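You operate a simulated robot arm through the tools that you are given. There is no shell and no other tool. Be economical: measure what you need, move in short steps, check, and stop when the job is done.

You are at the controls of a simulated two-armed robot. One attempt, no reset.

## Task
Make room on the top of the desk for the brown small dark brush. At the end: the teal brush from the top of the desk is on the top of the dark shelf; the brown small dark brush stands where the teal brush stood; whatever was shut is shut again. Leave all else as you found it, and nothing knocked over (what rides in a drawer may roll over). Set down upright: teal brush.

The check looks at the end state, three seconds after you hand in, the way a careful person would. Anything else that was tipped, shoved, dropped, spilled or broken makes it a failure.

## Robot
Two 7-joint arms with two-finger parallel grippers on one trunk, on a base that drives. Base frame: it is fixed to the floor where the robot stands at the start and does not move with it; the origin is under the middle of the robot, x ahead of it, y to its left, z up. Readings come in m, degrees, newtons and seconds.
The left shoulder is at the start at [0.07, 0.163, 1.07], the right one opposite. With the tool pointing down near the work surface each hand reaches from about 0.4 to 0.88 m from the robot's upright axis, wherever it stands, measured 20 degrees to its own side. Places, roughly: care drawer [-2.5, 2.2, 0.8]; small dark brush (10x5x5 cm) [-2.5, 2.3, 0.8]; top of the dark shelf (40x17 cm) [0.76, -2.02, 1.12]. Payload 3.43 kg a hand.
The TCP of each hand is the grasp point between the finger pads, 0.034 m short of the fingertips. In the tool frame z runs along the fingers and y along their closing line. Largest opening 0.128 m; finger width 0.024, thickness 0.012; the body of the gripper, 0.048 by 0.13 m, starts 0.096 m behind the TCP.
Orientation is that of the tool frame in the base frame, as a unit quaternion [x, y, z, w]. With the fingers straight down and closing along the base's y, the tool's x points along the base's -x, its y along +y and its z along -z.

## Interface
- The arms move only by the tool jog_arm. It takes "left_rows", "right_rows" or both (then of equal length, played together; a hand with none holds still); each is a list that holds one entry, the list of rows, each a list of 6 numbers: the shift along the tool's x, y, z in m, then the turn, a rotation vector about the tool's x, y, z in degrees. In form: [[[dx, dy, dz, rx, ry, rz], ...]]. A call has 1 to 8 rows; each row is the pose to reach, as a shift and turn from the pose commanded when the call began, along the tool's axes at that moment. "left_jaw" and "right_jaw" are, for a hand that has rows, the opening, from 0 (shut) to 1 (fully open), set as the call begins (left out, the last holds). Each row takes 0.2 s and may step no farther than 0.05 m and 8.6 degrees from the row before; otherwise, or with a gripper value out of range, the whole call is refused. A pose out of reach is approached as far as the arm can. The call stops where the force on the tool passes 40 N (or 10 N more than at its start, if that is more) or the arm is blocked; 0.2 s more then pass. The fingers move at their own pace (about 0.153 m/s each) and stop on an object; they squeeze with about 24 N. The grip force told is the motor's: it shows also when the fingers shut on nothing. Time passes only in rows, and 0.2 s behind the last, so rows that repeat a pose let the fingers close. The reply holds the time, the measured pose of the TCP, the force on the tool along the base axes, the opening and the grip force, in the units named above and with some noise, with the torque about the TCP (base axes, N m) and any sound that the robot's microphone picked up.
- Cameras (640 x 400 px; columns grow to the right, rows downward): "scene" is now at [0.1359, -0.021, 1.298]; the picture's right is [-0.24, -0.97, 0.00], its down [-0.55, 0.14, -0.82] and it looks along [0.80, -0.20, -0.57] (base axes); focal length 296 px, centre (320, 200). "left" rides on the left gripper at [0.076, 0.011, -0.16] in its tool frame; the picture's right is [-0.15, 0.99, 0.00], its down [-0.88, -0.13, -0.46] and it looks along [-0.45, -0.07, 0.89] (tool axes); focal length 234 px, centre (320, 200). "right" rides on the right gripper at [0.076, -0.011, -0.16] in its tool frame; the picture's right is [0.15, 0.99, 0.00], its down [-0.88, 0.13, -0.46] and it looks along [-0.45, 0.07, 0.89] (tool axes); focal length 234 px, centre (320, 200). There is no depth. A picture from a camera that has moved, and an enlarged one, comes with that camera's place and axes in the base frame and with its lens.
- snapshot(camera): a new picture of that camera. No time passes.
- slide_trunk(by): slides the trunk up (or, below 0, down) by that many m; the arms and the scene camera ride with it, the base frame stays. It gives what a move gives, with no picture.
- drive_base(legs): drives the robot by 1 to 6 legs, each [ahead, left, turn to the left] in m, m and degrees, along the robot's own axes; the way and the turn of a leg run together, so that a leg with both is an arc; at most 1.5 m and 180 degrees a leg. The arms and the cameras ride along, it lands a little off, and it stops where it bumps. It gives what a move gives.
- turn_head(pan, tilt): turns the head with the scene camera to pan (to the left, within 86 degrees either way) and tilt (down, from -29 to 69), counted from straight ahead of the robot. It gives what a move gives.
- inspect(camera, box): a new picture of the part [left, top, right, bottom] of that camera's present view, enlarged. No time passes.
- finish_job(): hands the job in; it is judged then, once.

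Work in short steps. Places have to be worked out from the pictures, the camera data and where the tool is seen: move nearer, look again, correct. Check each grasp and each placing, and mend what went wrong. You have 165 turns and 138 pictures in all, those below and enlarged ones among them. Open the grippers and draw the arms clear of the work before you hand the job in, unless the task says otherwise; then end with one line.

The tools are called after ">>>" by a JSON object that holds its "method" and its "body". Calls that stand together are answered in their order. jog_arm: Moves the arms, as the interface text tells. Its arguments: {"type":"object","properties":{"left_rows":{"type":"array","items":{"type":"array","items":{"type":"array","items":{"type":"number"}}}},"left_jaw":{"type":"number"},"right_rows":{"type":"array","items":{"type":"array","items":{"type":"array","items":{"type":"number"}}}},"right_jaw":{"type":"number"}},"required":[]} The other tools are called the same way: slide_trunk (by) slides the trunk up or down; drive_base (legs) drives the base; turn_head (pan, tilt) turns the head that bears the scene camera; snapshot (camera) takes a picture; inspect (camera, box) takes an enlarged picture of a part of a camera's view; finish_job () hands the job in.

At the start:

```text
time_s: 0.0
left_ee_pos: [0.5944, 0.0925, 1.0655]
left_orientation: [0.0, 1.0, 0.0, 0.0]
left_contact_force: [0.2, 0.2, -1.2]
left_torque: [0.0, 0.03, 0.0]
left_finger_gap: 0.1282
left_gripper_force: 0.1
right_ee_pos: [0.5573, -0.4987, 1.0667]
right_orientation: [-0.001, 1.0, -0.001, 0.0]
right_contact_force: [1.1, 0.0, -0.4]
right_torque: [-0.01, 0.0, -0.01]
right_finger_gap: 0.1281
right_gripper_force: 0.0
trunk travel left (down, up): [-0.55, 0.39]
robot x, y, heading: [-0.0015, 0.0003, -0.2]
head pan, tilt: [-14.1, 34.5]
```

scene: 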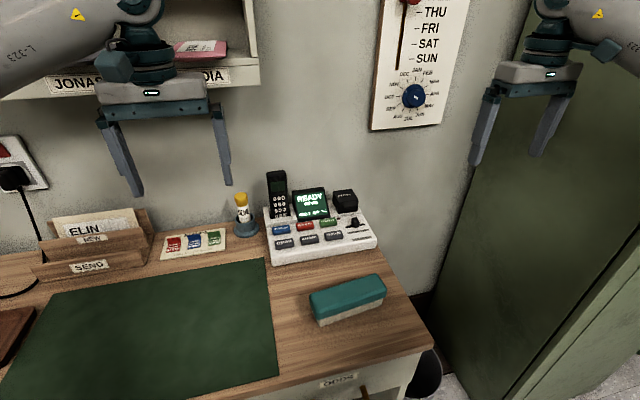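
right: 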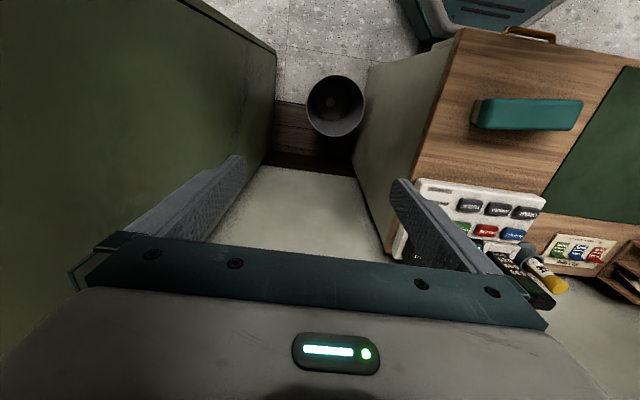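
left: 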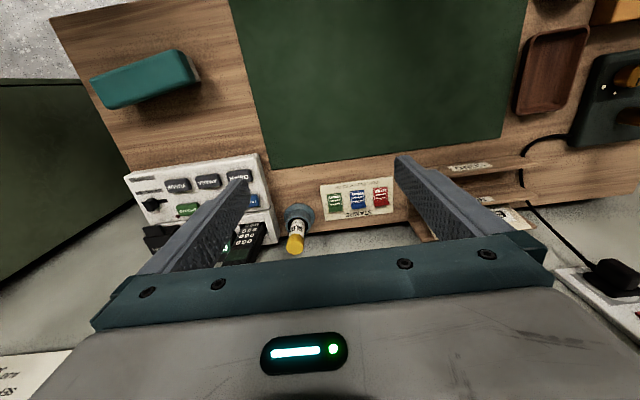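

I'll look around first: the shelf to the right and the drawer behind-left. First the head goes right.

>>> {"method": "turn_head", "body": {"pan": -75, "tilt": 15}}

>>> {"method": "snapshot", "body": {"camera": "scene"}}

>>> {"method": "turn_head", "body": {"pan": 80, "tilt": 15}}

>>> {"method": "snapshot", "body": {"camera": "scene"}}

>>> {"method": "turn_head", "body": {"pan": -14, "tilt": 60}}

>>> {"method": "snapshot", "body": {"camera": "scene"}}

```text
time_s: 1.3
left_ee_pos: [0.5937, 0.0929, 1.065]
left_orientation: [0.0, 1.0, 0.0, 0.0]
left_contact_force: [0.5, -0.9, 1.1]
left_torque: [-0.02, 0.04, 0.0]
left_finger_gap: 0.128
left_gripper_force: 0.0
right_ee_pos: [0.5552, -0.4988, 1.0671]
right_orientation: [-0.001, 1.0, 0.0, 0.0]
right_contact_force: [-0.4, -0.8, 0.1]
right_torque: [-0.01, 0.0, 0.01]
right_finger_gap: 0.128
right_gripper_force: 0.0
trunk travel left (down, up): [-0.55, 0.39]
robot x, y, heading: [-0.0001, -0.0016, 0.0]
head pan, tilt: [-75.0, 15.0]
```

```text
134 pictures are left
camera scene: at [0.0745, -0.0896, 1.3293], right [-0.97, -0.26, 0.0], down [-0.07, 0.25, -0.97], along [0.25, -0.93, -0.26], focal length 296 px, centre (320, 200)
```

scene: 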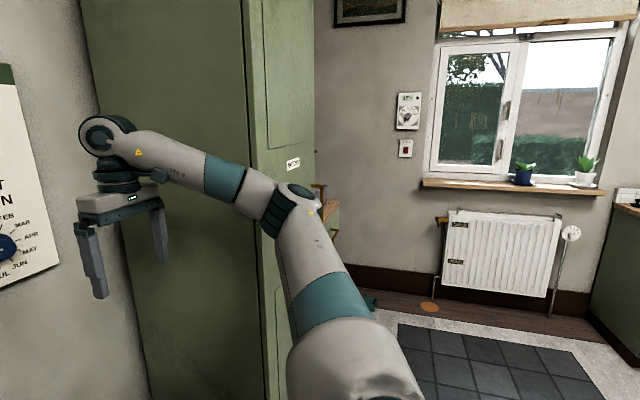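

```text
time_s: 3.7
left_ee_pos: [0.5938, 0.0925, 1.0659]
left_orientation: [0.0, 1.0, 0.0, 0.0]
left_contact_force: [0.0, -1.0, 0.1]
left_torque: [0.02, -0.03, 0.0]
left_finger_gap: 0.128
left_gripper_force: 0.1
right_ee_pos: [0.5567, -0.499, 1.0665]
right_orientation: [0.0, 1.0, 0.0, 0.0]
right_contact_force: [0.7, 0.3, -0.2]
right_torque: [0.0, -0.01, 0.01]
right_finger_gap: 0.1277
right_gripper_force: 0.0
trunk travel left (down, up): [-0.55, 0.39]
robot x, y, heading: [-0.0001, 0.0003, 0.2]
head pan, tilt: [80.0, 15.0]
```

```text
133 pictures are left
camera scene: at [0.0665, 0.0926, 1.3293], right [0.98, -0.17, 0.0], down [-0.05, -0.25, -0.97], along [0.17, 0.95, -0.26], focal length 296 px, centre (320, 200)
```

scene: 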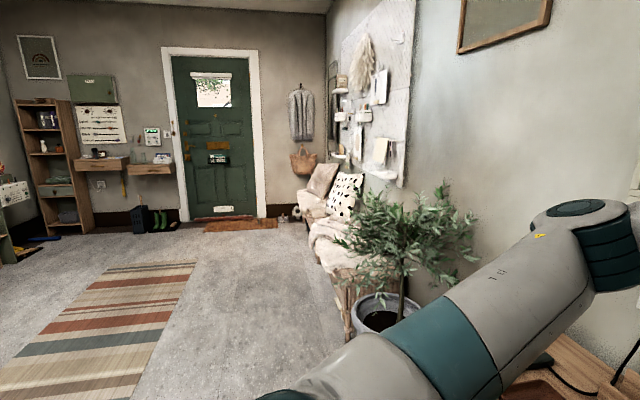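

```text
time_s: 5.4
left_ee_pos: [0.5951, 0.0929, 1.0665]
left_orientation: [0.0, 1.0, -0.001, 0.0]
left_contact_force: [0.3, -0.3, 0.2]
left_torque: [0.02, -0.01, -0.06]
left_finger_gap: 0.1279
left_gripper_force: 0.0
right_ee_pos: [0.5567, -0.4997, 1.0663]
right_orientation: [0.0, 1.0, 0.0, -0.001]
right_contact_force: [1.4, -0.5, 0.1]
right_torque: [-0.02, -0.04, 0.02]
right_finger_gap: 0.128
right_gripper_force: 0.0
trunk travel left (down, up): [-0.55, 0.39]
robot x, y, heading: [0.0004, -0.0015, -0.1]
head pan, tilt: [-14.0, 60.0]
```

```text
132 pictures are left
camera scene: at [0.1149, -0.0155, 1.263], right [-0.24, -0.97, 0.0], down [-0.84, 0.21, -0.5], along [0.49, -0.12, -0.87], focal length 296 px, centre (320, 200)
```

scene: 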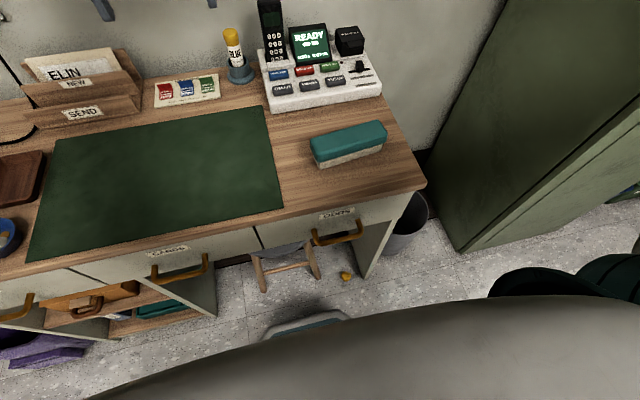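

The desk brush is clear. I'll zoom in to get its exact pose and dimensions from the scene camera and from the right hand.

>>> {"method": "inspect", "body": {"camera": "scene", "box": [280, 90, 440, 190]}}

>>> {"method": "inspect", "body": {"camera": "right", "box": [440, 70, 600, 170]}}

```text
4.00 times, centred on (360, 140) of scene
camera zoom: at [0.1149, -0.0155, 1.263], right [-0.24, -0.97, 0.0], down [-0.84, 0.21, -0.5], along [0.49, -0.12, -0.87], focal length 1186 px, centre (160, 440)
```

zoom: 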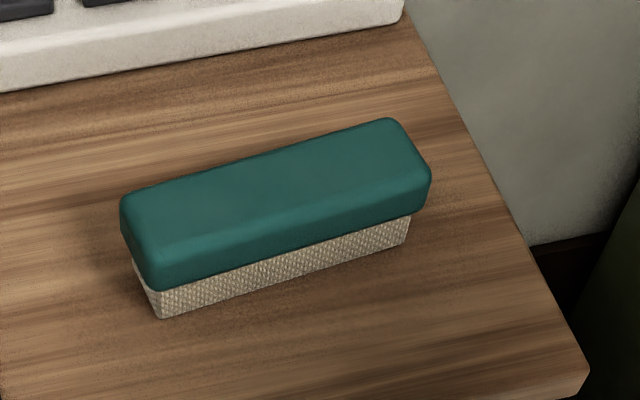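

```text
4.00 times, centred on (520, 120) of right
camera zoom: at [0.4821, -0.51, 1.2267], right [-0.15, 0.99, 0.0], down [0.88, 0.13, 0.46], along [0.45, 0.07, -0.89], focal length 937 px, centre (-480, 520)
```

zoom: 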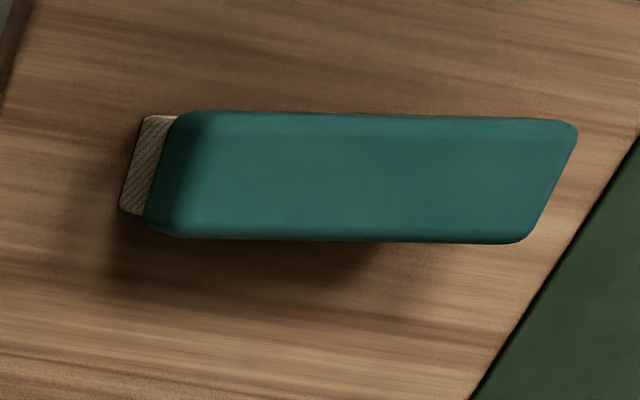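

Triangulation gives the desk top at z≈0.78 and the teal brush centred at about [0.483, -0.164]. Its long axis is base y turned +6.7°, and it is about 14×5×5 cm. I'll bring the right hand over it, turning so that the jaws close across its width.

>>> {"method": "jog_arm", "body": {"right_rows": [[[0.007, 0.025, 0.008, 0, 0, 8.3], [0.014, 0.05, 0.017, 0, 0, 16.6], [0.021, 0.075, 0.025, 0, 0, 24.9], [0.028, 0.1, 0.033, 0, 0, 33.2], [0.035, 0.125, 0.042, 0, 0, 41.6], [0.042, 0.15, 0.05, 0, 0, 49.9], [0.05, 0.175, 0.058, 0, 0, 58.2], [0.057, 0.2, 0.067, 0, 0, 66.6]]], "right_jaw": 0.8}}

```text
time_s: 7.2
left_ee_pos: [0.595, 0.0931, 1.0663]
left_orientation: [-0.001, 1.0, -0.001, 0.0]
left_contact_force: [-0.5, 0.2, -0.2]
left_torque: [-0.01, -0.01, -0.01]
left_finger_gap: 0.1281
left_gripper_force: 0.1
right_ee_pos: [0.4995, -0.2955, 0.999]
right_orientation: [0.55, 0.835, 0.001, 0.0]
right_contact_force: [0.0, 0.2, -1.1]
right_torque: [-0.03, 0.0, -0.01]
right_finger_gap: 0.1023
right_gripper_force: 0.0
trunk travel left (down, up): [-0.55, 0.39]
robot x, y, heading: [-0.0026, -0.0038, -0.0]
head pan, tilt: [-14.0, 60.0]
```

On track. Now I'll go above the brush and finish the turn.

>>> {"method": "jog_arm", "body": {"right_rows": [[[0.025, 0.007, 0.02, 0, 0, 3.4], [0.051, 0.015, 0.04, 0, 0, 6.8], [0.076, 0.022, 0.06, 0, 0, 10.2], [0.102, 0.03, 0.08, 0, 0, 13.6], [0.127, 0.037, 0.099, 0, 0, 16.7], [0.127, 0.037, 0.099, 0, 0, 16.7]]]}}

>>> {"method": "snapshot", "body": {"camera": "right"}}

>>> {"method": "snapshot", "body": {"camera": "scene"}}

```text
time_s: 8.6
left_ee_pos: [0.5944, 0.0917, 1.0663]
left_orientation: [0.0, 1.0, 0.0, 0.0]
left_contact_force: [0.2, -0.2, 0.5]
left_torque: [0.02, 0.0, 0.0]
left_finger_gap: 0.1278
left_gripper_force: 0.0
right_ee_pos: [0.4818, -0.1673, 0.9001]
right_orientation: [0.665, 0.747, 0.0, 0.0]
right_contact_force: [-0.8, -1.0, 0.3]
right_torque: [0.01, -0.01, 0.06]
right_finger_gap: 0.1022
right_gripper_force: 0.1
trunk travel left (down, up): [-0.55, 0.39]
robot x, y, heading: [0.002, -0.0009, -0.2]
head pan, tilt: [-14.0, 60.0]
```

```text
129 pictures are left
camera right: at [0.4636, -0.0932, 1.06], right [0.97, 0.26, 0.0], down [0.23, -0.86, 0.46], along [0.12, -0.44, -0.89], focal length 234 px, centre (320, 200)
```

right: 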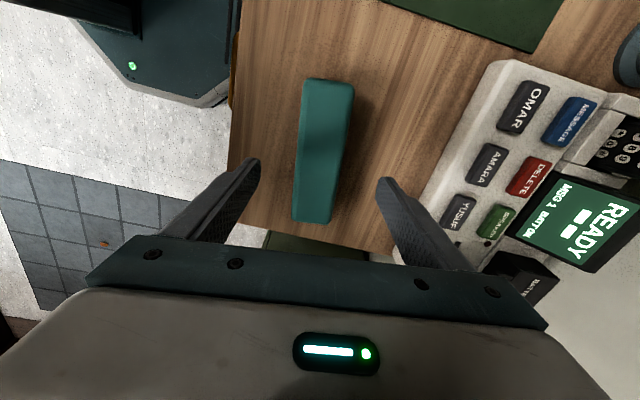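

```text
128 pictures are left
camera scene: at [0.1146, -0.0159, 1.263], right [-0.24, -0.97, 0.0], down [-0.84, 0.21, -0.5], along [0.49, -0.12, -0.87], focal length 296 px, centre (320, 200)
```

scene: 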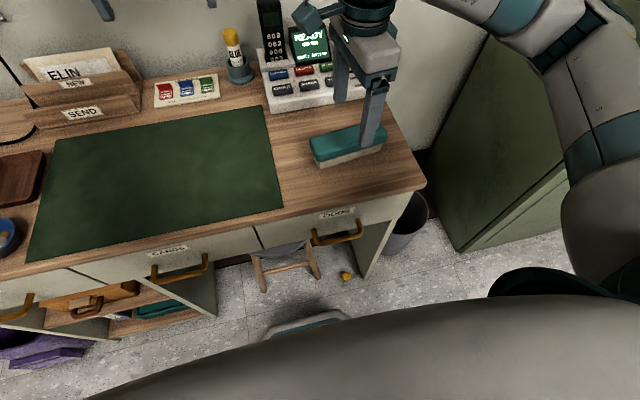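

The brush lies centred between the fingers and the right-camera estimate [0.482,-0.163] agrees. I'll descend to TCP z≈0.818, fingertips just above the desk.

>>> {"method": "jog_arm", "body": {"right_rows": [[[0.002, 0, 0.03, 0, 0, 1], [0.004, 0, 0.06, 0, 0, 1], [0.004, 0, 0.075, 0, 0, 1], [0.004, 0, 0.082, 0, 0, 1], [0.004, 0, 0.082, 0, 0, 1]]]}}

>>> {"method": "snapshot", "body": {"camera": "right"}}

>>> {"method": "snapshot", "body": {"camera": "scene"}}

```text
time_s: 9.8
left_ee_pos: [0.5937, 0.0939, 1.0663]
left_orientation: [0.0, 1.0, 0.0, -0.001]
left_contact_force: [-0.6, -0.2, -0.4]
left_torque: [-0.01, 0.02, -0.01]
left_finger_gap: 0.1279
left_gripper_force: 0.1
right_ee_pos: [0.4821, -0.1642, 0.8193]
right_orientation: [0.671, 0.741, 0.0, 0.0]
right_contact_force: [-0.5, 0.7, 0.0]
right_torque: [0.0, -0.01, -0.01]
right_finger_gap: 0.1022
right_gripper_force: 0.0
trunk travel left (down, up): [-0.55, 0.39]
robot x, y, heading: [-0.0016, 0.0014, -0.1]
head pan, tilt: [-14.0, 60.0]
```

```text
127 pictures are left
camera right: at [0.4653, -0.0894, 0.9798], right [0.97, 0.24, 0.0], down [0.22, -0.86, 0.46], along [0.11, -0.44, -0.89], focal length 234 px, centre (320, 200)
```

right: 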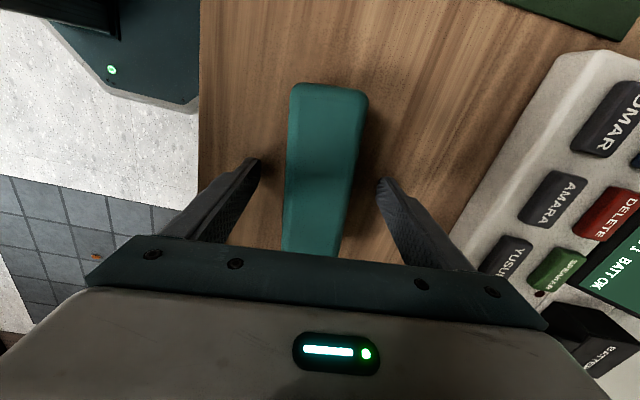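

```text
126 pictures are left
camera scene: at [0.1149, -0.0154, 1.263], right [-0.24, -0.97, 0.0], down [-0.84, 0.21, -0.5], along [0.48, -0.12, -0.87], focal length 296 px, centre (320, 200)
```

scene: 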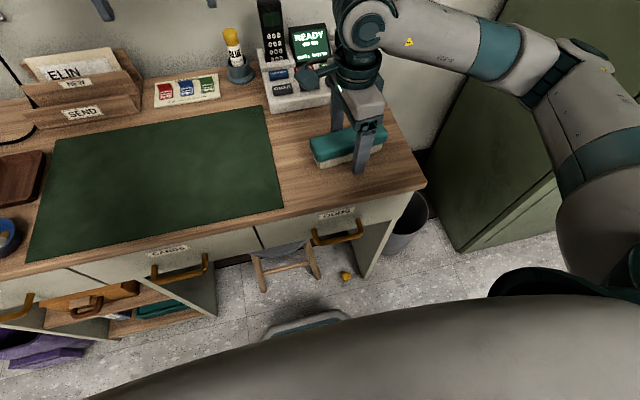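

Brush is centred in the jaws with no contact; closing.

>>> {"method": "jog_arm", "body": {"right_rows": [[[0, 0, 0, 0, 0, 0], [0, 0, 0, 0, 0, 0], [0, 0, 0, 0, 0, 0], [0, 0, 0, 0, 0, 0]]], "right_jaw": 0}}

>>> {"method": "jog_arm", "body": {"right_rows": [[[0, 0, -0.02, 0, 0, 0], [0, 0, -0.05, 0, 0, 0], [0, 0, -0.1, 0, 0, 0]]]}}

>>> {"method": "snapshot", "body": {"camera": "scene"}}

```text
time_s: 10.8
left_ee_pos: [0.594, 0.0921, 1.0649]
left_orientation: [0.0, 1.0, 0.001, 0.0]
left_contact_force: [0.5, 0.5, -0.3]
left_torque: [-0.02, -0.02, 0.01]
left_finger_gap: 0.1279
left_gripper_force: 0.1
right_ee_pos: [0.4831, -0.1648, 0.8202]
right_orientation: [0.671, 0.741, -0.001, -0.001]
right_contact_force: [0.3, 0.4, 0.4]
right_torque: [0.0, 0.02, -0.01]
right_finger_gap: 0.0477
right_gripper_force: 23.8
trunk travel left (down, up): [-0.55, 0.39]
robot x, y, heading: [-0.0032, -0.0008, -0.0]
head pan, tilt: [-14.0, 60.0]
```

```text
time_s: 11.6
left_ee_pos: [0.5936, 0.0932, 1.0667]
left_orientation: [0.0, 1.0, 0.0, -0.001]
left_contact_force: [0.1, 1.0, 0.2]
left_torque: [0.01, 0.0, 0.02]
left_finger_gap: 0.1281
left_gripper_force: 0.1
right_ee_pos: [0.4798, -0.1628, 0.9173]
right_orientation: [0.671, 0.741, 0.0, 0.0]
right_contact_force: [-1.0, 0.3, -1.1]
right_torque: [-0.02, -0.06, 0.01]
right_finger_gap: 0.0478
right_gripper_force: 23.8
trunk travel left (down, up): [-0.55, 0.39]
robot x, y, heading: [0.0003, -0.0016, 0.0]
head pan, tilt: [-14.0, 60.0]
```

```text
125 pictures are left
camera scene: at [0.1144, -0.0148, 1.263], right [-0.24, -0.97, 0.0], down [-0.84, 0.21, -0.5], along [0.49, -0.12, -0.87], focal length 296 px, centre (320, 200)
```

scene: 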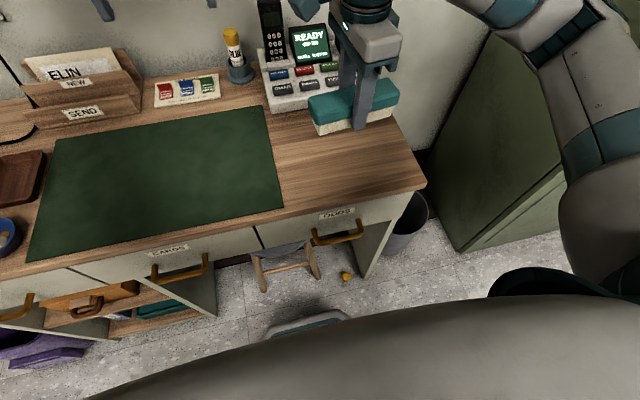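

Teal brush is held (gap 0.048, lifted cleanly); it stood at centre [0.4825, -0.164], yaw ≈ 6°. I'll raise it, back off from the desk and turn to look toward the dark shelf.

>>> {"method": "jog_arm", "body": {"right_rows": [[[0, 0, -0.05, 0, 0, 0], [0, 0, -0.1, 0, 0, 0], [0, 0, -0.15, 0, 0, 0], [0, 0, -0.2, 0, 0, 0], [0, 0, -0.25, 0, 0, 0]]]}}

>>> {"method": "drive_base", "body": {"legs": [[-0.7, 0, 0]]}}

>>> {"method": "turn_head", "body": {"pan": -70, "tilt": 20}}

>>> {"method": "snapshot", "body": {"camera": "scene"}}

```text
time_s: 12.8
left_ee_pos: [0.5938, 0.0943, 1.0666]
left_orientation: [0.0, 1.0, 0.0, -0.001]
left_contact_force: [-1.0, 0.1, 0.4]
left_torque: [0.01, 0.0, -0.03]
left_finger_gap: 0.1281
left_gripper_force: 0.1
right_ee_pos: [0.4825, -0.161, 1.1656]
right_orientation: [0.671, 0.741, 0.0, 0.001]
right_contact_force: [-0.8, 0.5, -1.6]
right_torque: [0.03, -0.03, -0.04]
right_finger_gap: 0.0476
right_gripper_force: 24.5
trunk travel left (down, up): [-0.55, 0.39]
robot x, y, heading: [0.0027, -0.0019, 0.2]
head pan, tilt: [-14.0, 60.0]
```

```text
time_s: 16.7
left_ee_pos: [-0.1143, 0.0918, 1.0667]
left_orientation: [0.002, 1.0, 0.0, 0.0]
left_contact_force: [-0.2, -0.3, 0.3]
left_torque: [0.01, -0.02, 0.03]
left_finger_gap: 0.1281
left_gripper_force: 0.1
right_ee_pos: [-0.2266, -0.1625, 1.1656]
right_orientation: [0.673, 0.74, 0.0, 0.0]
right_contact_force: [-0.3, -0.5, -1.5]
right_torque: [0.0, 0.0, -0.01]
right_finger_gap: 0.0477
right_gripper_force: 24.2
trunk travel left (down, up): [-0.55, 0.39]
robot x, y, heading: [-0.7078, 0.0007, -0.2]
head pan, tilt: [-14.0, 60.0]
```

```text
time_s: 17.9
left_ee_pos: [-0.1161, 0.0918, 1.0667]
left_orientation: [0.002, 1.0, 0.0, 0.0]
left_contact_force: [-0.4, 0.0, 0.7]
left_torque: [0.01, 0.0, 0.01]
left_finger_gap: 0.1281
left_gripper_force: 0.0
right_ee_pos: [-0.2269, -0.1625, 1.1654]
right_orientation: [0.673, 0.74, 0.0, 0.0]
right_contact_force: [-0.7, -0.6, -2.2]
right_torque: [-0.04, 0.0, -0.01]
right_finger_gap: 0.0475
right_gripper_force: 23.8
trunk travel left (down, up): [-0.55, 0.39]
robot x, y, heading: [-0.7095, -0.0008, -0.0]
head pan, tilt: [-70.0, 20.0]
```

```text
124 pictures are left
camera scene: at [-0.6276, -0.0856, 1.3211], right [-0.94, -0.34, 0.0], down [-0.12, 0.32, -0.94], along [0.32, -0.88, -0.34], focal length 296 px, centre (320, 200)
```

scene: 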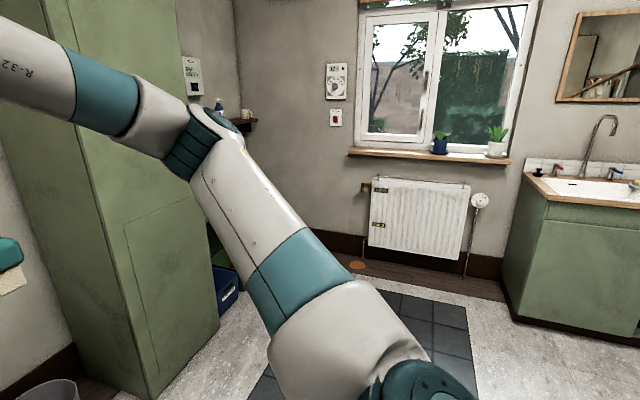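

The dark shelf with a bottle and cup shows beyond the green cabinet. I'll turn right and move nearer, keeping x≈-0.7 for clearance.

>>> {"method": "drive_base", "body": {"legs": [[0, 0, -60]]}}

>>> {"method": "turn_head", "body": {"pan": 0, "tilt": 30}}

>>> {"method": "snapshot", "body": {"camera": "scene"}}

```text
time_s: 21.0
left_ee_pos: [-0.347, -0.4796, 1.0661]
left_orientation: [0.514, 0.858, 0.0, 0.0]
left_contact_force: [0.0, 0.5, -0.3]
left_torque: [-0.02, 0.02, 0.03]
left_finger_gap: 0.1277
left_gripper_force: 0.0
right_ee_pos: [-0.6246, -0.502, 1.1649]
right_orientation: [0.956, 0.292, -0.001, 0.001]
right_contact_force: [0.3, 0.2, -1.7]
right_torque: [-0.03, -0.03, -0.01]
right_finger_gap: 0.0473
right_gripper_force: 24.0
trunk travel left (down, up): [-0.55, 0.39]
robot x, y, heading: [-0.7072, 0.0023, -61.7]
head pan, tilt: [-70.0, 20.0]
```

```text
time_s: 22.4
left_ee_pos: [-0.3473, -0.4791, 1.0675]
left_orientation: [0.514, 0.858, 0.0, 0.0]
left_contact_force: [-0.4, 0.1, -0.4]
left_torque: [-0.02, -0.01, 0.01]
left_finger_gap: 0.128
left_gripper_force: 0.2
right_ee_pos: [-0.6234, -0.5015, 1.1658]
right_orientation: [0.956, 0.292, -0.001, -0.001]
right_contact_force: [0.5, -0.2, -1.2]
right_torque: [0.03, 0.01, 0.01]
right_finger_gap: 0.0476
right_gripper_force: 24.0
trunk travel left (down, up): [-0.55, 0.39]
robot x, y, heading: [-0.7111, -0.0008, -61.7]
head pan, tilt: [0.0, 30.0]
```

```text
123 pictures are left
camera scene: at [-0.6432, -0.122, 1.3051], right [-0.88, -0.47, 0.0], down [-0.24, 0.44, -0.87], along [0.41, -0.76, -0.5], focal length 296 px, centre (320, 200)
```

scene: 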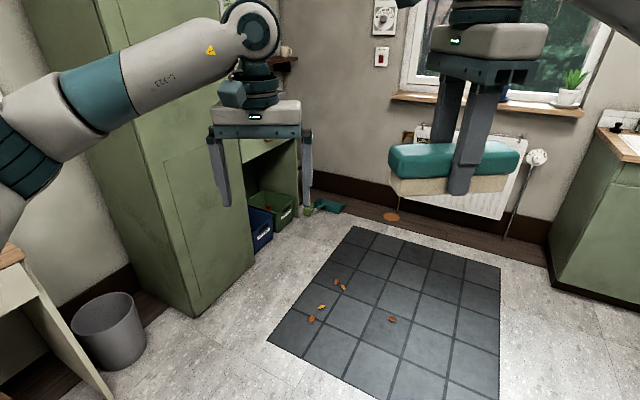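

Loose leaves lie on the mat, so I'll route around them: back to heading 0, x≈-1.0, and sideways right, checking as I go.

>>> {"method": "drive_base", "body": {"legs": [[0, 0, 61.7], [-0.3, 0, 0], [0, -1.2, 0]]}}

>>> {"method": "turn_head", "body": {"pan": -30, "tilt": 25}}

>>> {"method": "snapshot", "body": {"camera": "scene"}}

>>> {"method": "turn_head", "body": {"pan": -86, "tilt": 35}}

>>> {"method": "snapshot", "body": {"camera": "scene"}}

```text
time_s: 32.7
left_ee_pos: [-0.4509, -1.0978, 1.0665]
left_orientation: [0.02, 1.0, 0.0, 0.001]
left_contact_force: [0.5, -0.4, 0.4]
left_torque: [0.02, 0.01, -0.01]
left_finger_gap: 0.1277
left_gripper_force: 0.0
right_ee_pos: [-0.5724, -1.3482, 1.1653]
right_orientation: [0.687, 0.727, 0.0, 0.0]
right_contact_force: [-0.1, 0.1, -0.2]
right_torque: [-0.02, -0.03, 0.02]
right_finger_gap: 0.0477
right_gripper_force: 23.4
trunk travel left (down, up): [-0.55, 0.39]
robot x, y, heading: [-1.0517, -1.1666, -2.4]
head pan, tilt: [0.0, 30.0]
```

```text
time_s: 33.7
left_ee_pos: [-0.4505, -1.0975, 1.066]
left_orientation: [0.019, 1.0, 0.0, 0.0]
left_contact_force: [0.1, -0.1, -0.1]
left_torque: [-0.01, -0.03, -0.01]
left_finger_gap: 0.1278
left_gripper_force: 0.1
right_ee_pos: [-0.5711, -1.3479, 1.1656]
right_orientation: [0.686, 0.727, 0.0, 0.0]
right_contact_force: [0.1, 0.1, -0.7]
right_torque: [0.01, 0.0, 0.02]
right_finger_gap: 0.0475
right_gripper_force: 23.5
trunk travel left (down, up): [-0.55, 0.39]
robot x, y, heading: [-1.0517, -1.1652, -2.5]
head pan, tilt: [-30.0, 25.0]
```

```text
122 pictures are left
camera scene: at [-0.9203, -1.2166, 1.313], right [-0.54, -0.84, 0.0], down [-0.36, 0.23, -0.91], along [0.77, -0.48, -0.42], focal length 296 px, centre (320, 200)
```

scene: 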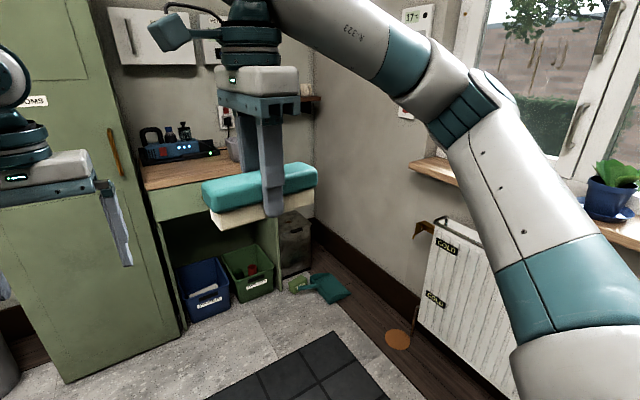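

```text
time_s: 34.9
left_ee_pos: [-0.45, -1.0975, 1.0651]
left_orientation: [0.02, 1.0, -0.001, 0.0]
left_contact_force: [-0.3, -0.3, 1.1]
left_torque: [0.07, 0.03, 0.02]
left_finger_gap: 0.128
left_gripper_force: 0.1
right_ee_pos: [-0.5715, -1.348, 1.1658]
right_orientation: [0.686, 0.727, 0.0, 0.0]
right_contact_force: [0.1, -0.4, -1.4]
right_torque: [0.04, -0.01, 0.02]
right_finger_gap: 0.0475
right_gripper_force: 24.1
trunk travel left (down, up): [-0.55, 0.39]
robot x, y, heading: [-1.049, -1.1645, -2.5]
head pan, tilt: [-85.9, 35.0]
```

```text
121 pictures are left
camera scene: at [-0.9956, -1.2554, 1.2973], right [-1.0, -0.03, 0.0], down [-0.02, 0.57, -0.82], along [0.02, -0.82, -0.57], focal length 296 px, centre (320, 200)
```

scene: 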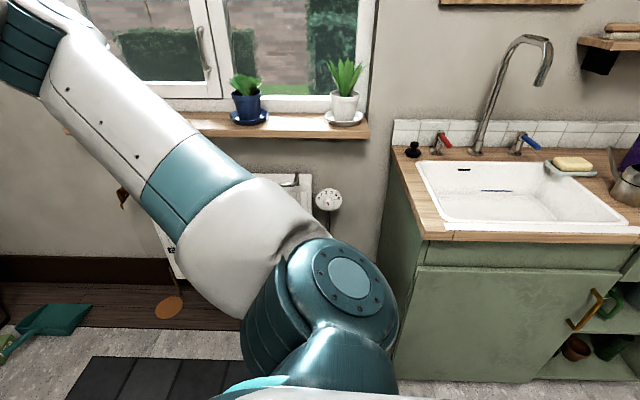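

The dark shelf is on the wall in the corner, above the green bench; a dustpan lies on the floor near [0.3,-2.0], which I must avoid. I'll raise the trunk for reach and view, then approach.

>>> {"method": "slide_trunk", "body": {"by": 0.34}}

>>> {"method": "drive_base", "body": {"legs": [[0, -0.35, 2.5], [0.65, 0, 0]]}}

>>> {"method": "turn_head", "body": {"pan": -18, "tilt": 30}}

>>> {"method": "snapshot", "body": {"camera": "scene"}}

>>> {"method": "snapshot", "body": {"camera": "left"}}

```text
time_s: 38.3
left_ee_pos: [-0.4511, -1.0979, 1.4054]
left_orientation: [0.021, 1.0, 0.0, 0.0]
left_contact_force: [0.2, 0.3, 0.7]
left_torque: [0.0, -0.02, 0.01]
left_finger_gap: 0.1283
left_gripper_force: 0.0
right_ee_pos: [-0.5714, -1.3476, 1.5055]
right_orientation: [0.686, 0.728, 0.0, -0.001]
right_contact_force: [0.0, 0.3, -1.3]
right_torque: [0.03, -0.01, -0.02]
right_finger_gap: 0.0478
right_gripper_force: 23.7
trunk travel left (down, up): [-0.89, 0.05]
robot x, y, heading: [-1.0494, -1.1664, -2.1]
head pan, tilt: [-85.9, 35.0]
```

```text
time_s: 43.8
left_ee_pos: [0.1829, -1.4191, 1.4065]
left_orientation: [-0.004, 1.0, 0.0, 0.0]
left_contact_force: [-0.4, -0.1, -0.4]
left_torque: [-0.01, -0.02, -0.01]
left_finger_gap: 0.1278
left_gripper_force: 0.0
right_ee_pos: [0.0737, -1.675, 1.5056]
right_orientation: [0.669, 0.744, 0.0, 0.0]
right_contact_force: [-0.2, 0.2, -0.4]
right_torque: [-0.01, 0.03, 0.02]
right_finger_gap: 0.0478
right_gripper_force: 23.9
trunk travel left (down, up): [-0.89, 0.05]
robot x, y, heading: [-0.4097, -1.5149, 0.4]
head pan, tilt: [-85.9, 35.0]
```

```text
time_s: 45.1
left_ee_pos: [0.1839, -1.4184, 1.4054]
left_orientation: [-0.004, 1.0, 0.0, -0.001]
left_contact_force: [0.3, 0.0, -0.2]
left_torque: [-0.02, 0.0, 0.0]
left_finger_gap: 0.1281
left_gripper_force: 0.0
right_ee_pos: [0.0767, -1.6738, 1.5049]
right_orientation: [0.668, 0.744, 0.0, 0.0]
right_contact_force: [-0.3, -0.6, -1.6]
right_torque: [-0.01, -0.01, 0.01]
right_finger_gap: 0.047
right_gripper_force: 23.8
trunk travel left (down, up): [-0.89, 0.05]
robot x, y, heading: [-0.4129, -1.5173, 0.4]
head pan, tilt: [-18.0, 30.0]
```

```text
120 pictures are left
camera scene: at [-0.2725, -1.5425, 1.645], right [-0.3, -0.95, 0.0], down [-0.48, 0.15, -0.87], along [0.83, -0.26, -0.5], focal length 296 px, centre (320, 200)
```

scene: 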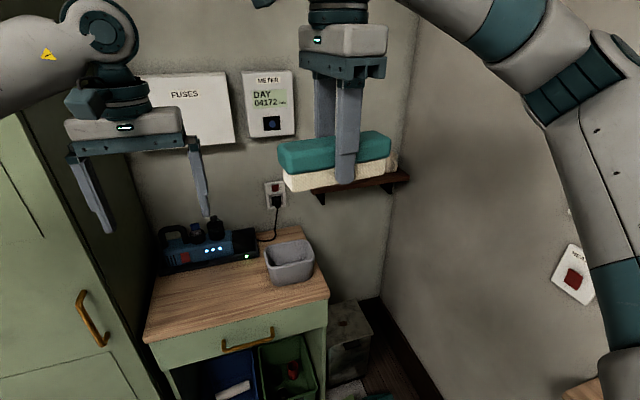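

```text
119 pictures are left
camera left: at [0.1086, -1.4068, 1.5673], right [0.14, 0.99, 0.0], down [0.88, -0.12, 0.46], along [0.45, -0.06, -0.89], focal length 234 px, centre (320, 200)
```

left: 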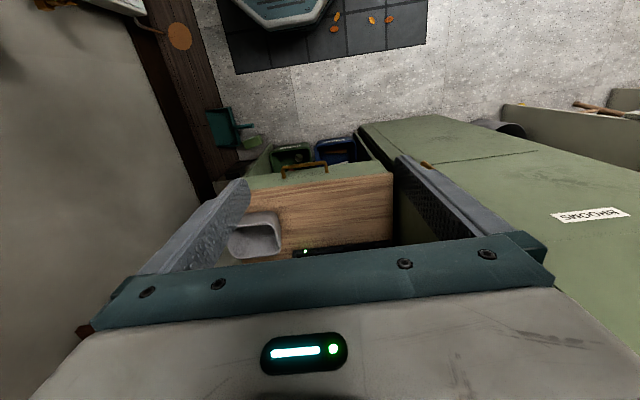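

The held brush hides the shelf. I'll pull the left hand in a bit and lift the right one for a clear view.

>>> {"method": "jog_arm", "body": {"right_rows": [[[0, 0, -0.04, 0, 0, 0], [0, 0, -0.08, 0, 0, 0], [0, 0, -0.12, 0, 0, 0], [0, 0, -0.14, 0, 0, 0]]], "left_rows": [[[0.04, 0, 0, 0, 0, 0], [0.08, 0, 0, 0, 0, 0], [0.12, 0, 0, 0, 0, 0], [0.15, 0, 0, 0, 0, 0]]]}}

>>> {"method": "snapshot", "body": {"camera": "scene"}}

>>> {"method": "inspect", "body": {"camera": "scene", "box": [240, 120, 440, 245]}}

```text
time_s: 46.1
left_ee_pos: [0.0328, -1.4184, 1.4062]
left_orientation: [-0.004, 1.0, 0.0, 0.0]
left_contact_force: [-0.9, -0.6, 0.1]
left_torque: [-0.04, -0.05, 0.0]
left_finger_gap: 0.1281
left_gripper_force: 0.1
right_ee_pos: [0.0742, -1.6746, 1.6474]
right_orientation: [0.668, 0.744, 0.0, 0.0]
right_contact_force: [-0.2, 0.2, -1.2]
right_torque: [-0.01, -0.01, -0.02]
right_finger_gap: 0.0478
right_gripper_force: 23.8
trunk travel left (down, up): [-0.89, 0.05]
robot x, y, heading: [-0.4076, -1.52, 0.6]
head pan, tilt: [-18.0, 30.0]
```

```text
118 pictures are left
camera scene: at [-0.2745, -1.5418, 1.6452], right [-0.3, -0.95, 0.0], down [-0.48, 0.15, -0.87], along [0.83, -0.26, -0.5], focal length 296 px, centre (320, 200)
```

scene: 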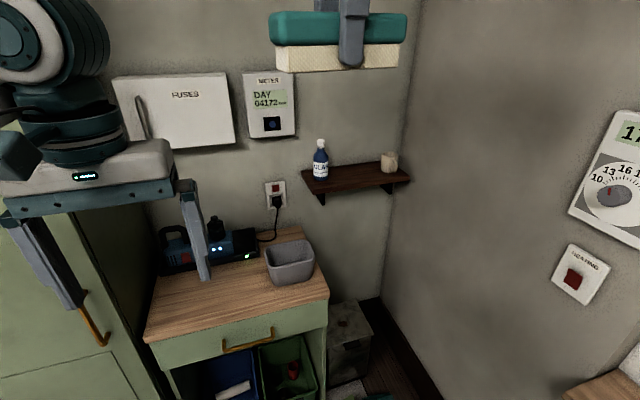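

```text
3.20 times, centred on (340, 182) of scene
camera zoom: at [-0.2745, -1.5418, 1.6452], right [-0.3, -0.95, 0.0], down [-0.48, 0.15, -0.87], along [0.83, -0.26, -0.5], focal length 949 px, centre (256, 256)
```

zoom: 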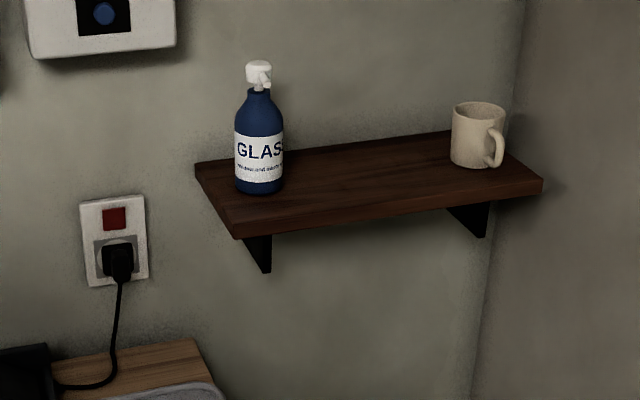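

The bottle stands at y≈-1.88 and the mug at y≈-2.18 on the shelf, leaving a free gap centred at y≈-2.03; shelf front edge is x≈0.67. I'll drive up to about x=-0.03, y=-1.64.

>>> {"method": "drive_base", "body": {"legs": [[0.37, -0.11, -0.5]]}}

>>> {"method": "turn_head", "body": {"pan": -25, "tilt": 50}}

>>> {"method": "snapshot", "body": {"camera": "scene"}}

```text
time_s: 48.6
left_ee_pos: [0.349, -1.5294, 1.4161]
left_orientation: [-0.02, 1.0, 0.009, 0.008]
left_contact_force: [-0.7, 0.2, 0.4]
left_torque: [-0.01, 0.02, 0.03]
left_finger_gap: 0.1279
left_gripper_force: 0.1
right_ee_pos: [0.3959, -1.7824, 1.6541]
right_orientation: [0.653, 0.757, 0.014, 0.003]
right_contact_force: [0.3, -0.4, -1.0]
right_torque: [0.03, 0.05, 0.0]
right_finger_gap: 0.0473
right_gripper_force: 24.1
trunk travel left (down, up): [-0.89, 0.05]
robot x, y, heading: [-0.0617, -1.62, 2.6]
head pan, tilt: [-18.0, 30.0]
stopped in leg 1: the robot was blocked; the commanded pose is now the measured one
```

```text
time_s: 49.5
left_ee_pos: [0.349, -1.5287, 1.4157]
left_orientation: [-0.019, 1.0, 0.009, 0.009]
left_contact_force: [0.7, 0.4, -0.8]
left_torque: [-0.04, -0.01, 0.02]
left_finger_gap: 0.128
left_gripper_force: 0.0
right_ee_pos: [0.3932, -1.784, 1.6547]
right_orientation: [0.654, 0.756, 0.015, 0.004]
right_contact_force: [-0.1, 0.5, -1.0]
right_torque: [0.02, -0.02, -0.03]
right_finger_gap: 0.0478
right_gripper_force: 24.0
trunk travel left (down, up): [-0.89, 0.05]
robot x, y, heading: [-0.0543, -1.6153, 2.5]
head pan, tilt: [-25.0, 50.0]
```

```text
116 pictures are left
camera scene: at [0.0256, -1.6694, 1.6178], right [-0.38, -0.92, -0.03], down [-0.69, 0.3, -0.66], along [0.61, -0.23, -0.75], focal length 296 px, centre (320, 200)
```

scene: 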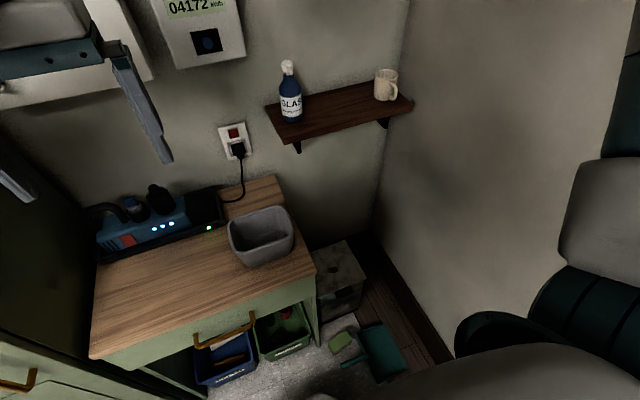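

The base got blocked and is slightly tilted; I'll back off a bit and look to each side for what touched.

>>> {"method": "drive_base", "body": {"legs": [[-0.1, 0.0, 0]]}}

>>> {"method": "turn_head", "body": {"pan": 75, "tilt": 35}}

>>> {"method": "snapshot", "body": {"camera": "scene"}}

>>> {"method": "turn_head", "body": {"pan": -70, "tilt": 35}}

>>> {"method": "snapshot", "body": {"camera": "scene"}}

>>> {"method": "turn_head", "body": {"pan": 0, "tilt": 69}}

>>> {"method": "snapshot", "body": {"camera": "scene"}}

```text
time_s: 50.6
left_ee_pos: [0.2973, -1.5115, 1.3971]
left_orientation: [-0.02, 1.0, 0.0, -0.011]
left_contact_force: [0.2, 0.0, -1.3]
left_torque: [0.02, 0.16, -0.03]
left_finger_gap: 0.128
left_gripper_force: 0.0
right_ee_pos: [0.35, -1.7634, 1.6397]
right_orientation: [0.656, 0.755, -0.003, -0.005]
right_contact_force: [2.0, 0.0, -0.7]
right_torque: [0.02, 0.17, -0.01]
right_finger_gap: 0.0476
right_gripper_force: 23.1
trunk travel left (down, up): [-0.89, 0.05]
robot x, y, heading: [-0.1537, -1.6214, 2.7]
head pan, tilt: [-25.0, 50.0]
```

```text
time_s: 52.4
left_ee_pos: [0.2824, -1.5121, 1.4019]
left_orientation: [-0.019, 1.0, 0.001, -0.006]
left_contact_force: [0.3, 0.4, 0.1]
left_torque: [0.02, -0.02, 0.0]
left_finger_gap: 0.1282
left_gripper_force: 0.0
right_ee_pos: [0.3336, -1.7639, 1.6445]
right_orientation: [0.656, 0.755, 0.0, -0.001]
right_contact_force: [-0.4, 0.3, -1.0]
right_torque: [0.02, 0.03, -0.01]
right_finger_gap: 0.0477
right_gripper_force: 24.2
trunk travel left (down, up): [-0.89, 0.05]
robot x, y, heading: [-0.155, -1.6248, 2.3]
head pan, tilt: [75.0, 35.0]
```

```text
115 pictures are left
camera scene: at [-0.0864, -1.5326, 1.6374], right [0.98, -0.22, 0.0], down [-0.13, -0.56, -0.82], along [0.18, 0.8, -0.57], focal length 296 px, centre (320, 200)
```

scene: 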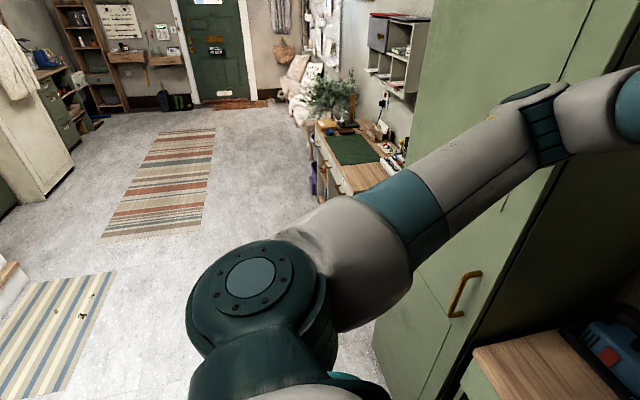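

```text
time_s: 54.7
left_ee_pos: [0.2853, -1.5113, 1.4019]
left_orientation: [-0.019, 1.0, 0.001, -0.005]
left_contact_force: [-0.2, 0.4, -0.4]
left_torque: [-0.01, 0.02, -0.01]
left_finger_gap: 0.1279
left_gripper_force: 0.2
right_ee_pos: [0.3348, -1.7634, 1.645]
right_orientation: [0.656, 0.755, 0.0, 0.0]
right_contact_force: [0.2, -0.1, -1.0]
right_torque: [0.01, 0.01, -0.02]
right_finger_gap: 0.0476
right_gripper_force: 24.5
trunk travel left (down, up): [-0.89, 0.05]
robot x, y, heading: [-0.1559, -1.621, 2.2]
head pan, tilt: [-70.0, 35.0]
```

```text
114 pictures are left
camera scene: at [-0.0716, -1.6994, 1.6373], right [-0.92, -0.38, 0.0], down [-0.22, 0.53, -0.82], along [0.31, -0.76, -0.57], focal length 296 px, centre (320, 200)
```

scene: 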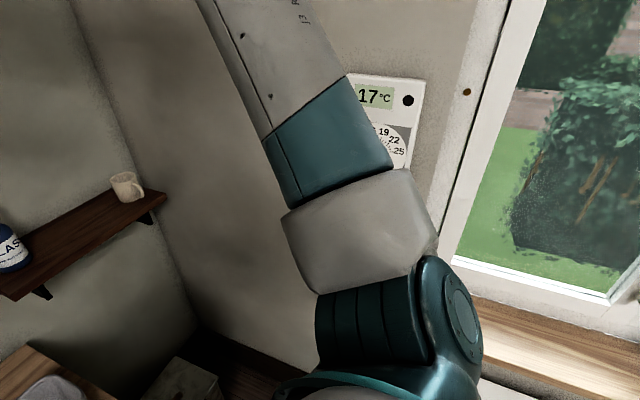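

```text
time_s: 56.1
left_ee_pos: [0.2842, -1.5111, 1.4023]
left_orientation: [-0.019, 1.0, 0.001, -0.006]
left_contact_force: [-0.1, -0.5, 0.8]
left_torque: [0.01, 0.03, -0.01]
left_finger_gap: 0.1281
left_gripper_force: 0.0
right_ee_pos: [0.335, -1.7632, 1.6444]
right_orientation: [0.655, 0.755, -0.001, -0.001]
right_contact_force: [-0.6, 0.3, -1.2]
right_torque: [-0.01, -0.01, 0.01]
right_finger_gap: 0.0475
right_gripper_force: 23.0
trunk travel left (down, up): [-0.89, 0.05]
robot x, y, heading: [-0.1583, -1.6228, 2.5]
head pan, tilt: [0.0, 68.8]
```

```text
113 pictures are left
camera scene: at [-0.0492, -1.6158, 1.5936], right [0.04, -1.0, 0.0], down [-0.93, -0.04, -0.36], along [0.36, 0.01, -0.93], focal length 296 px, centre (320, 200)
```

scene: 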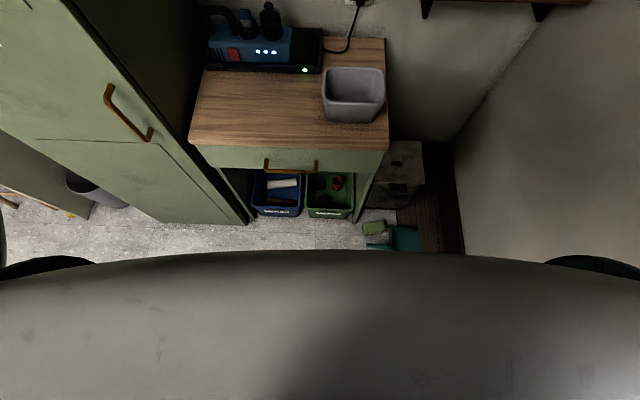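

The left elbow met the green cabinet (nothing else disturbed). I'll back off 0.15 m and swing the left arm out to the robot's left so the elbow stays behind the cabinet's face.

>>> {"method": "drive_base", "body": {"legs": [[-0.15, 0, -2.5]]}}

>>> {"method": "jog_arm", "body": {"left_rows": [[[0.02, 0.045, 0, 0, 0, 0], [0.04, 0.09, 0, 0, 0, 0], [0.06, 0.135, 0, 0, 0, 0], [0.08, 0.18, 0, 0, 0, 0], [0.1, 0.225, 0, 0, 0, 0], [0.12, 0.27, 0, 0, 0, 0], [0.14, 0.315, 0, 0, 0, 0], [0.16, 0.36, 0, 0, 0, 0]]]}}

>>> {"method": "jog_arm", "body": {"left_rows": [[[0.03, 0.04, 0, 0, 0, 0], [0.06, 0.08, 0, 0, 0, 0], [0.09, 0.12, 0, 0, 0, 0], [0.12, 0.16, 0, 0, 0, 0]]]}}

>>> {"method": "turn_head", "body": {"pan": 75, "tilt": 35}}

>>> {"method": "snapshot", "body": {"camera": "scene"}}

```text
time_s: 57.5
left_ee_pos: [0.1423, -1.5323, 1.401]
left_orientation: [0.002, 1.0, 0.001, -0.007]
left_contact_force: [0.7, -0.2, 0.4]
left_torque: [-0.03, 0.07, -0.01]
left_finger_gap: 0.1279
left_gripper_force: 0.1
right_ee_pos: [0.1823, -1.7856, 1.6428]
right_orientation: [0.672, 0.741, -0.002, -0.002]
right_contact_force: [1.1, 0.5, -0.6]
right_torque: [0.01, 0.04, 0.02]
right_finger_gap: 0.0476
right_gripper_force: 24.3
trunk travel left (down, up): [-0.89, 0.05]
robot x, y, heading: [-0.3056, -1.6229, 0.1]
head pan, tilt: [0.0, 68.8]
```

```text
time_s: 59.5
left_ee_pos: [-0.0148, -1.1907, 1.3547]
left_orientation: [0.008, 0.994, -0.001, -0.106]
left_contact_force: [-0.5, -0.1, 0.1]
left_torque: [0.04, 0.03, 0.03]
left_finger_gap: 0.1281
left_gripper_force: 0.1
left hand out of reach, approached as far as the arm can: row 8
right_ee_pos: [0.1802, -1.7878, 1.6428]
right_orientation: [0.672, 0.74, -0.001, -0.001]
right_contact_force: [0.7, 0.8, -1.8]
right_torque: [0.0, 0.03, 0.02]
right_finger_gap: 0.0476
right_gripper_force: 24.2
trunk travel left (down, up): [-0.89, 0.05]
robot x, y, heading: [-0.3033, -1.6229, -0.0]
head pan, tilt: [0.0, 68.8]
stopped in row 8 (left hand): the arm was blocked; the commanded pose is now the measured one
```

```text
time_s: 60.5
left_ee_pos: [-0.0184, -1.1784, 1.3479]
left_orientation: [0.008, 0.995, -0.002, -0.104]
left_contact_force: [0.3, 0.2, -0.2]
left_torque: [-0.04, -0.03, 0.01]
left_finger_gap: 0.1283
left_gripper_force: 0.1
left hand out of reach, approached as far as the arm can: row 1, 2, 3, 4
right_ee_pos: [0.1782, -1.7858, 1.6454]
right_orientation: [0.672, 0.741, 0.0, -0.001]
right_contact_force: [-0.3, 0.0, -0.2]
right_torque: [0.03, -0.04, -0.01]
right_finger_gap: 0.0477
right_gripper_force: 24.4
trunk travel left (down, up): [-0.89, 0.05]
robot x, y, heading: [-0.3039, -1.6239, -0.0]
head pan, tilt: [0.0, 68.8]
```

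```text
time_s: 61.9
left_ee_pos: [-0.016, -1.1788, 1.3491]
left_orientation: [0.008, 0.994, -0.002, -0.106]
left_contact_force: [-0.2, -0.1, -0.1]
left_torque: [-0.01, 0.0, -0.02]
left_finger_gap: 0.1281
left_gripper_force: 0.0
right_ee_pos: [0.1786, -1.7855, 1.6444]
right_orientation: [0.671, 0.741, -0.001, -0.002]
right_contact_force: [0.0, -0.4, -0.8]
right_torque: [0.04, -0.02, -0.02]
right_finger_gap: 0.0479
right_gripper_force: 23.3
trunk travel left (down, up): [-0.89, 0.05]
robot x, y, heading: [-0.303, -1.6256, -0.1]
head pan, tilt: [75.0, 35.0]
```

```text
112 pictures are left
camera scene: at [-0.2327, -1.538, 1.6373], right [0.97, -0.26, 0.0], down [-0.15, -0.55, -0.82], along [0.21, 0.79, -0.57], focal length 296 px, centre (320, 200)
```

scene: 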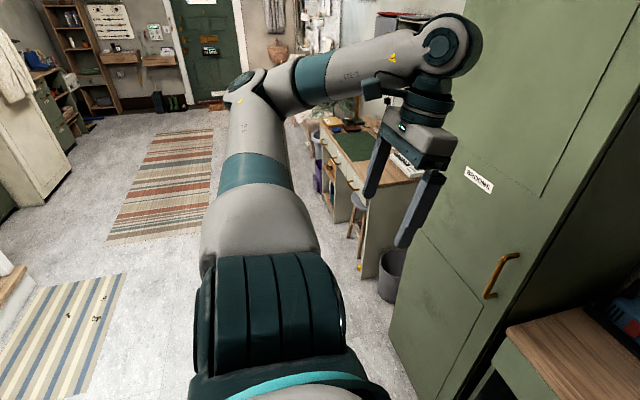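

The left arm now stays well clear of the cabinet face. I'll drive forward 0.27 m.

>>> {"method": "drive_base", "body": {"legs": [[0.27, -0.02, 0]]}}

>>> {"method": "turn_head", "body": {"pan": -25, "tilt": 40}}

>>> {"method": "snapshot", "body": {"camera": "scene"}}

```text
time_s: 63.9
left_ee_pos: [0.2468, -1.1985, 1.3494]
left_orientation: [0.007, 0.995, -0.002, -0.104]
left_contact_force: [-0.5, -0.9, 0.4]
left_torque: [-0.01, -0.01, 0.01]
left_finger_gap: 0.1281
left_gripper_force: 0.2
right_ee_pos: [0.442, -1.8051, 1.6456]
right_orientation: [0.671, 0.741, 0.0, 0.0]
right_contact_force: [-0.6, -0.6, -0.4]
right_torque: [-0.02, -0.02, -0.01]
right_finger_gap: 0.0477
right_gripper_force: 24.4
trunk travel left (down, up): [-0.89, 0.05]
robot x, y, heading: [-0.0391, -1.6436, -0.1]
head pan, tilt: [75.0, 35.0]
```

```text
time_s: 65.6
left_ee_pos: [0.2499, -1.1969, 1.3487]
left_orientation: [0.008, 0.994, -0.001, -0.104]
left_contact_force: [-1.6, 0.0, 0.5]
left_torque: [-0.02, -0.03, 0.01]
left_finger_gap: 0.1281
left_gripper_force: 0.0
right_ee_pos: [0.4459, -1.8056, 1.6445]
right_orientation: [0.672, 0.741, -0.001, -0.001]
right_contact_force: [-0.1, 0.6, -1.7]
right_torque: [-0.03, -0.03, -0.01]
right_finger_gap: 0.0477
right_gripper_force: 24.7
trunk travel left (down, up): [-0.89, 0.05]
robot x, y, heading: [-0.0402, -1.6472, -0.1]
head pan, tilt: [-25.0, 40.0]
```

```text
111 pictures are left
camera scene: at [0.0892, -1.6786, 1.6298], right [-0.42, -0.91, 0.0], down [-0.58, 0.27, -0.77], along [0.69, -0.32, -0.64], focal length 296 px, centre (320, 200)
```

scene: 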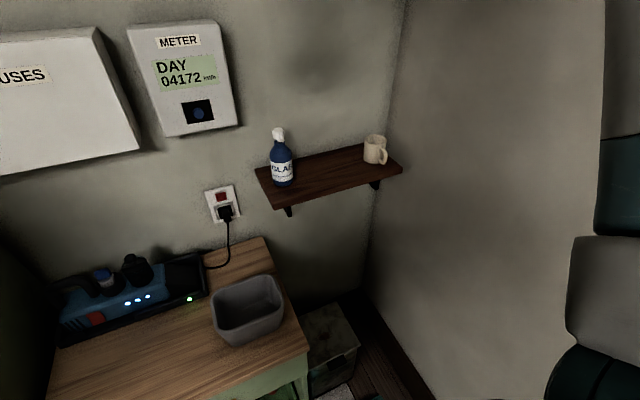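

Free gap confirmed at y≈-2.03. I'll move the right hand toward a point above it in two strokes, aligning the brush with the shelf.

>>> {"method": "jog_arm", "body": {"right_rows": [[[-0.022, 0.023, 0.027, 0, 0, 0.5], [-0.044, 0.046, 0.055, 0, 0, 1], [-0.065, 0.069, 0.082, 0, 0, 1.5], [-0.087, 0.092, 0.11, 0, 0, 2], [-0.109, 0.116, 0.137, 0, 0, 2.5], [-0.131, 0.139, 0.164, 0, 0, 3], [-0.153, 0.162, 0.192, 0, 0, 3.5], [-0.174, 0.185, 0.219, 0, 0, 4]]]}}

>>> {"method": "snapshot", "body": {"camera": "scene"}}

>>> {"method": "snapshot", "body": {"camera": "right"}}

```text
time_s: 67.4
left_ee_pos: [0.2502, -1.1995, 1.3484]
left_orientation: [0.007, 0.994, -0.003, -0.106]
left_contact_force: [0.6, -0.3, -0.2]
left_torque: [-0.01, 0.05, 0.03]
left_finger_gap: 0.1283
left_gripper_force: 0.1
right_ee_pos: [0.6516, -1.9601, 1.4242]
right_orientation: [0.696, 0.718, -0.002, -0.001]
right_contact_force: [-0.4, -0.7, -1.7]
right_torque: [0.02, 0.04, -0.01]
right_finger_gap: 0.0476
right_gripper_force: 23.9
trunk travel left (down, up): [-0.89, 0.05]
robot x, y, heading: [-0.0384, -1.64, -0.1]
head pan, tilt: [-25.0, 40.0]
```

```text
110 pictures are left
camera scene: at [0.0918, -1.6799, 1.6295], right [-0.42, -0.91, 0.0], down [-0.58, 0.27, -0.76], along [0.69, -0.32, -0.64], focal length 296 px, centre (320, 200)
```

scene: 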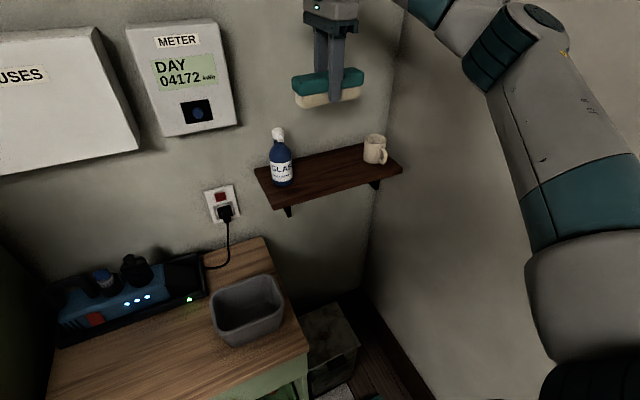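

```text
109 pictures are left
camera right: at [0.64, -1.8838, 1.5842], right [0.98, 0.18, 0.0], down [0.16, -0.88, 0.45], along [0.08, -0.45, -0.89], focal length 234 px, centre (320, 200)
```

right: 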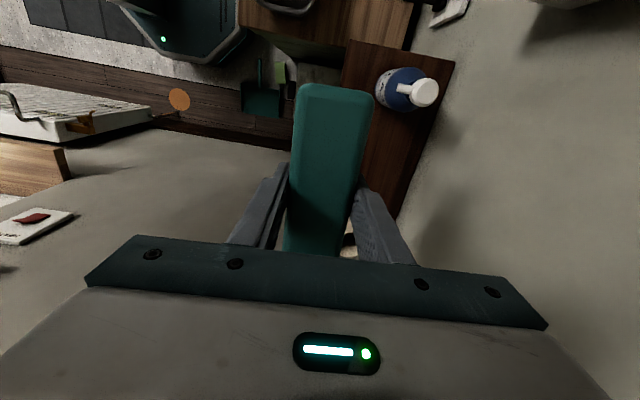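

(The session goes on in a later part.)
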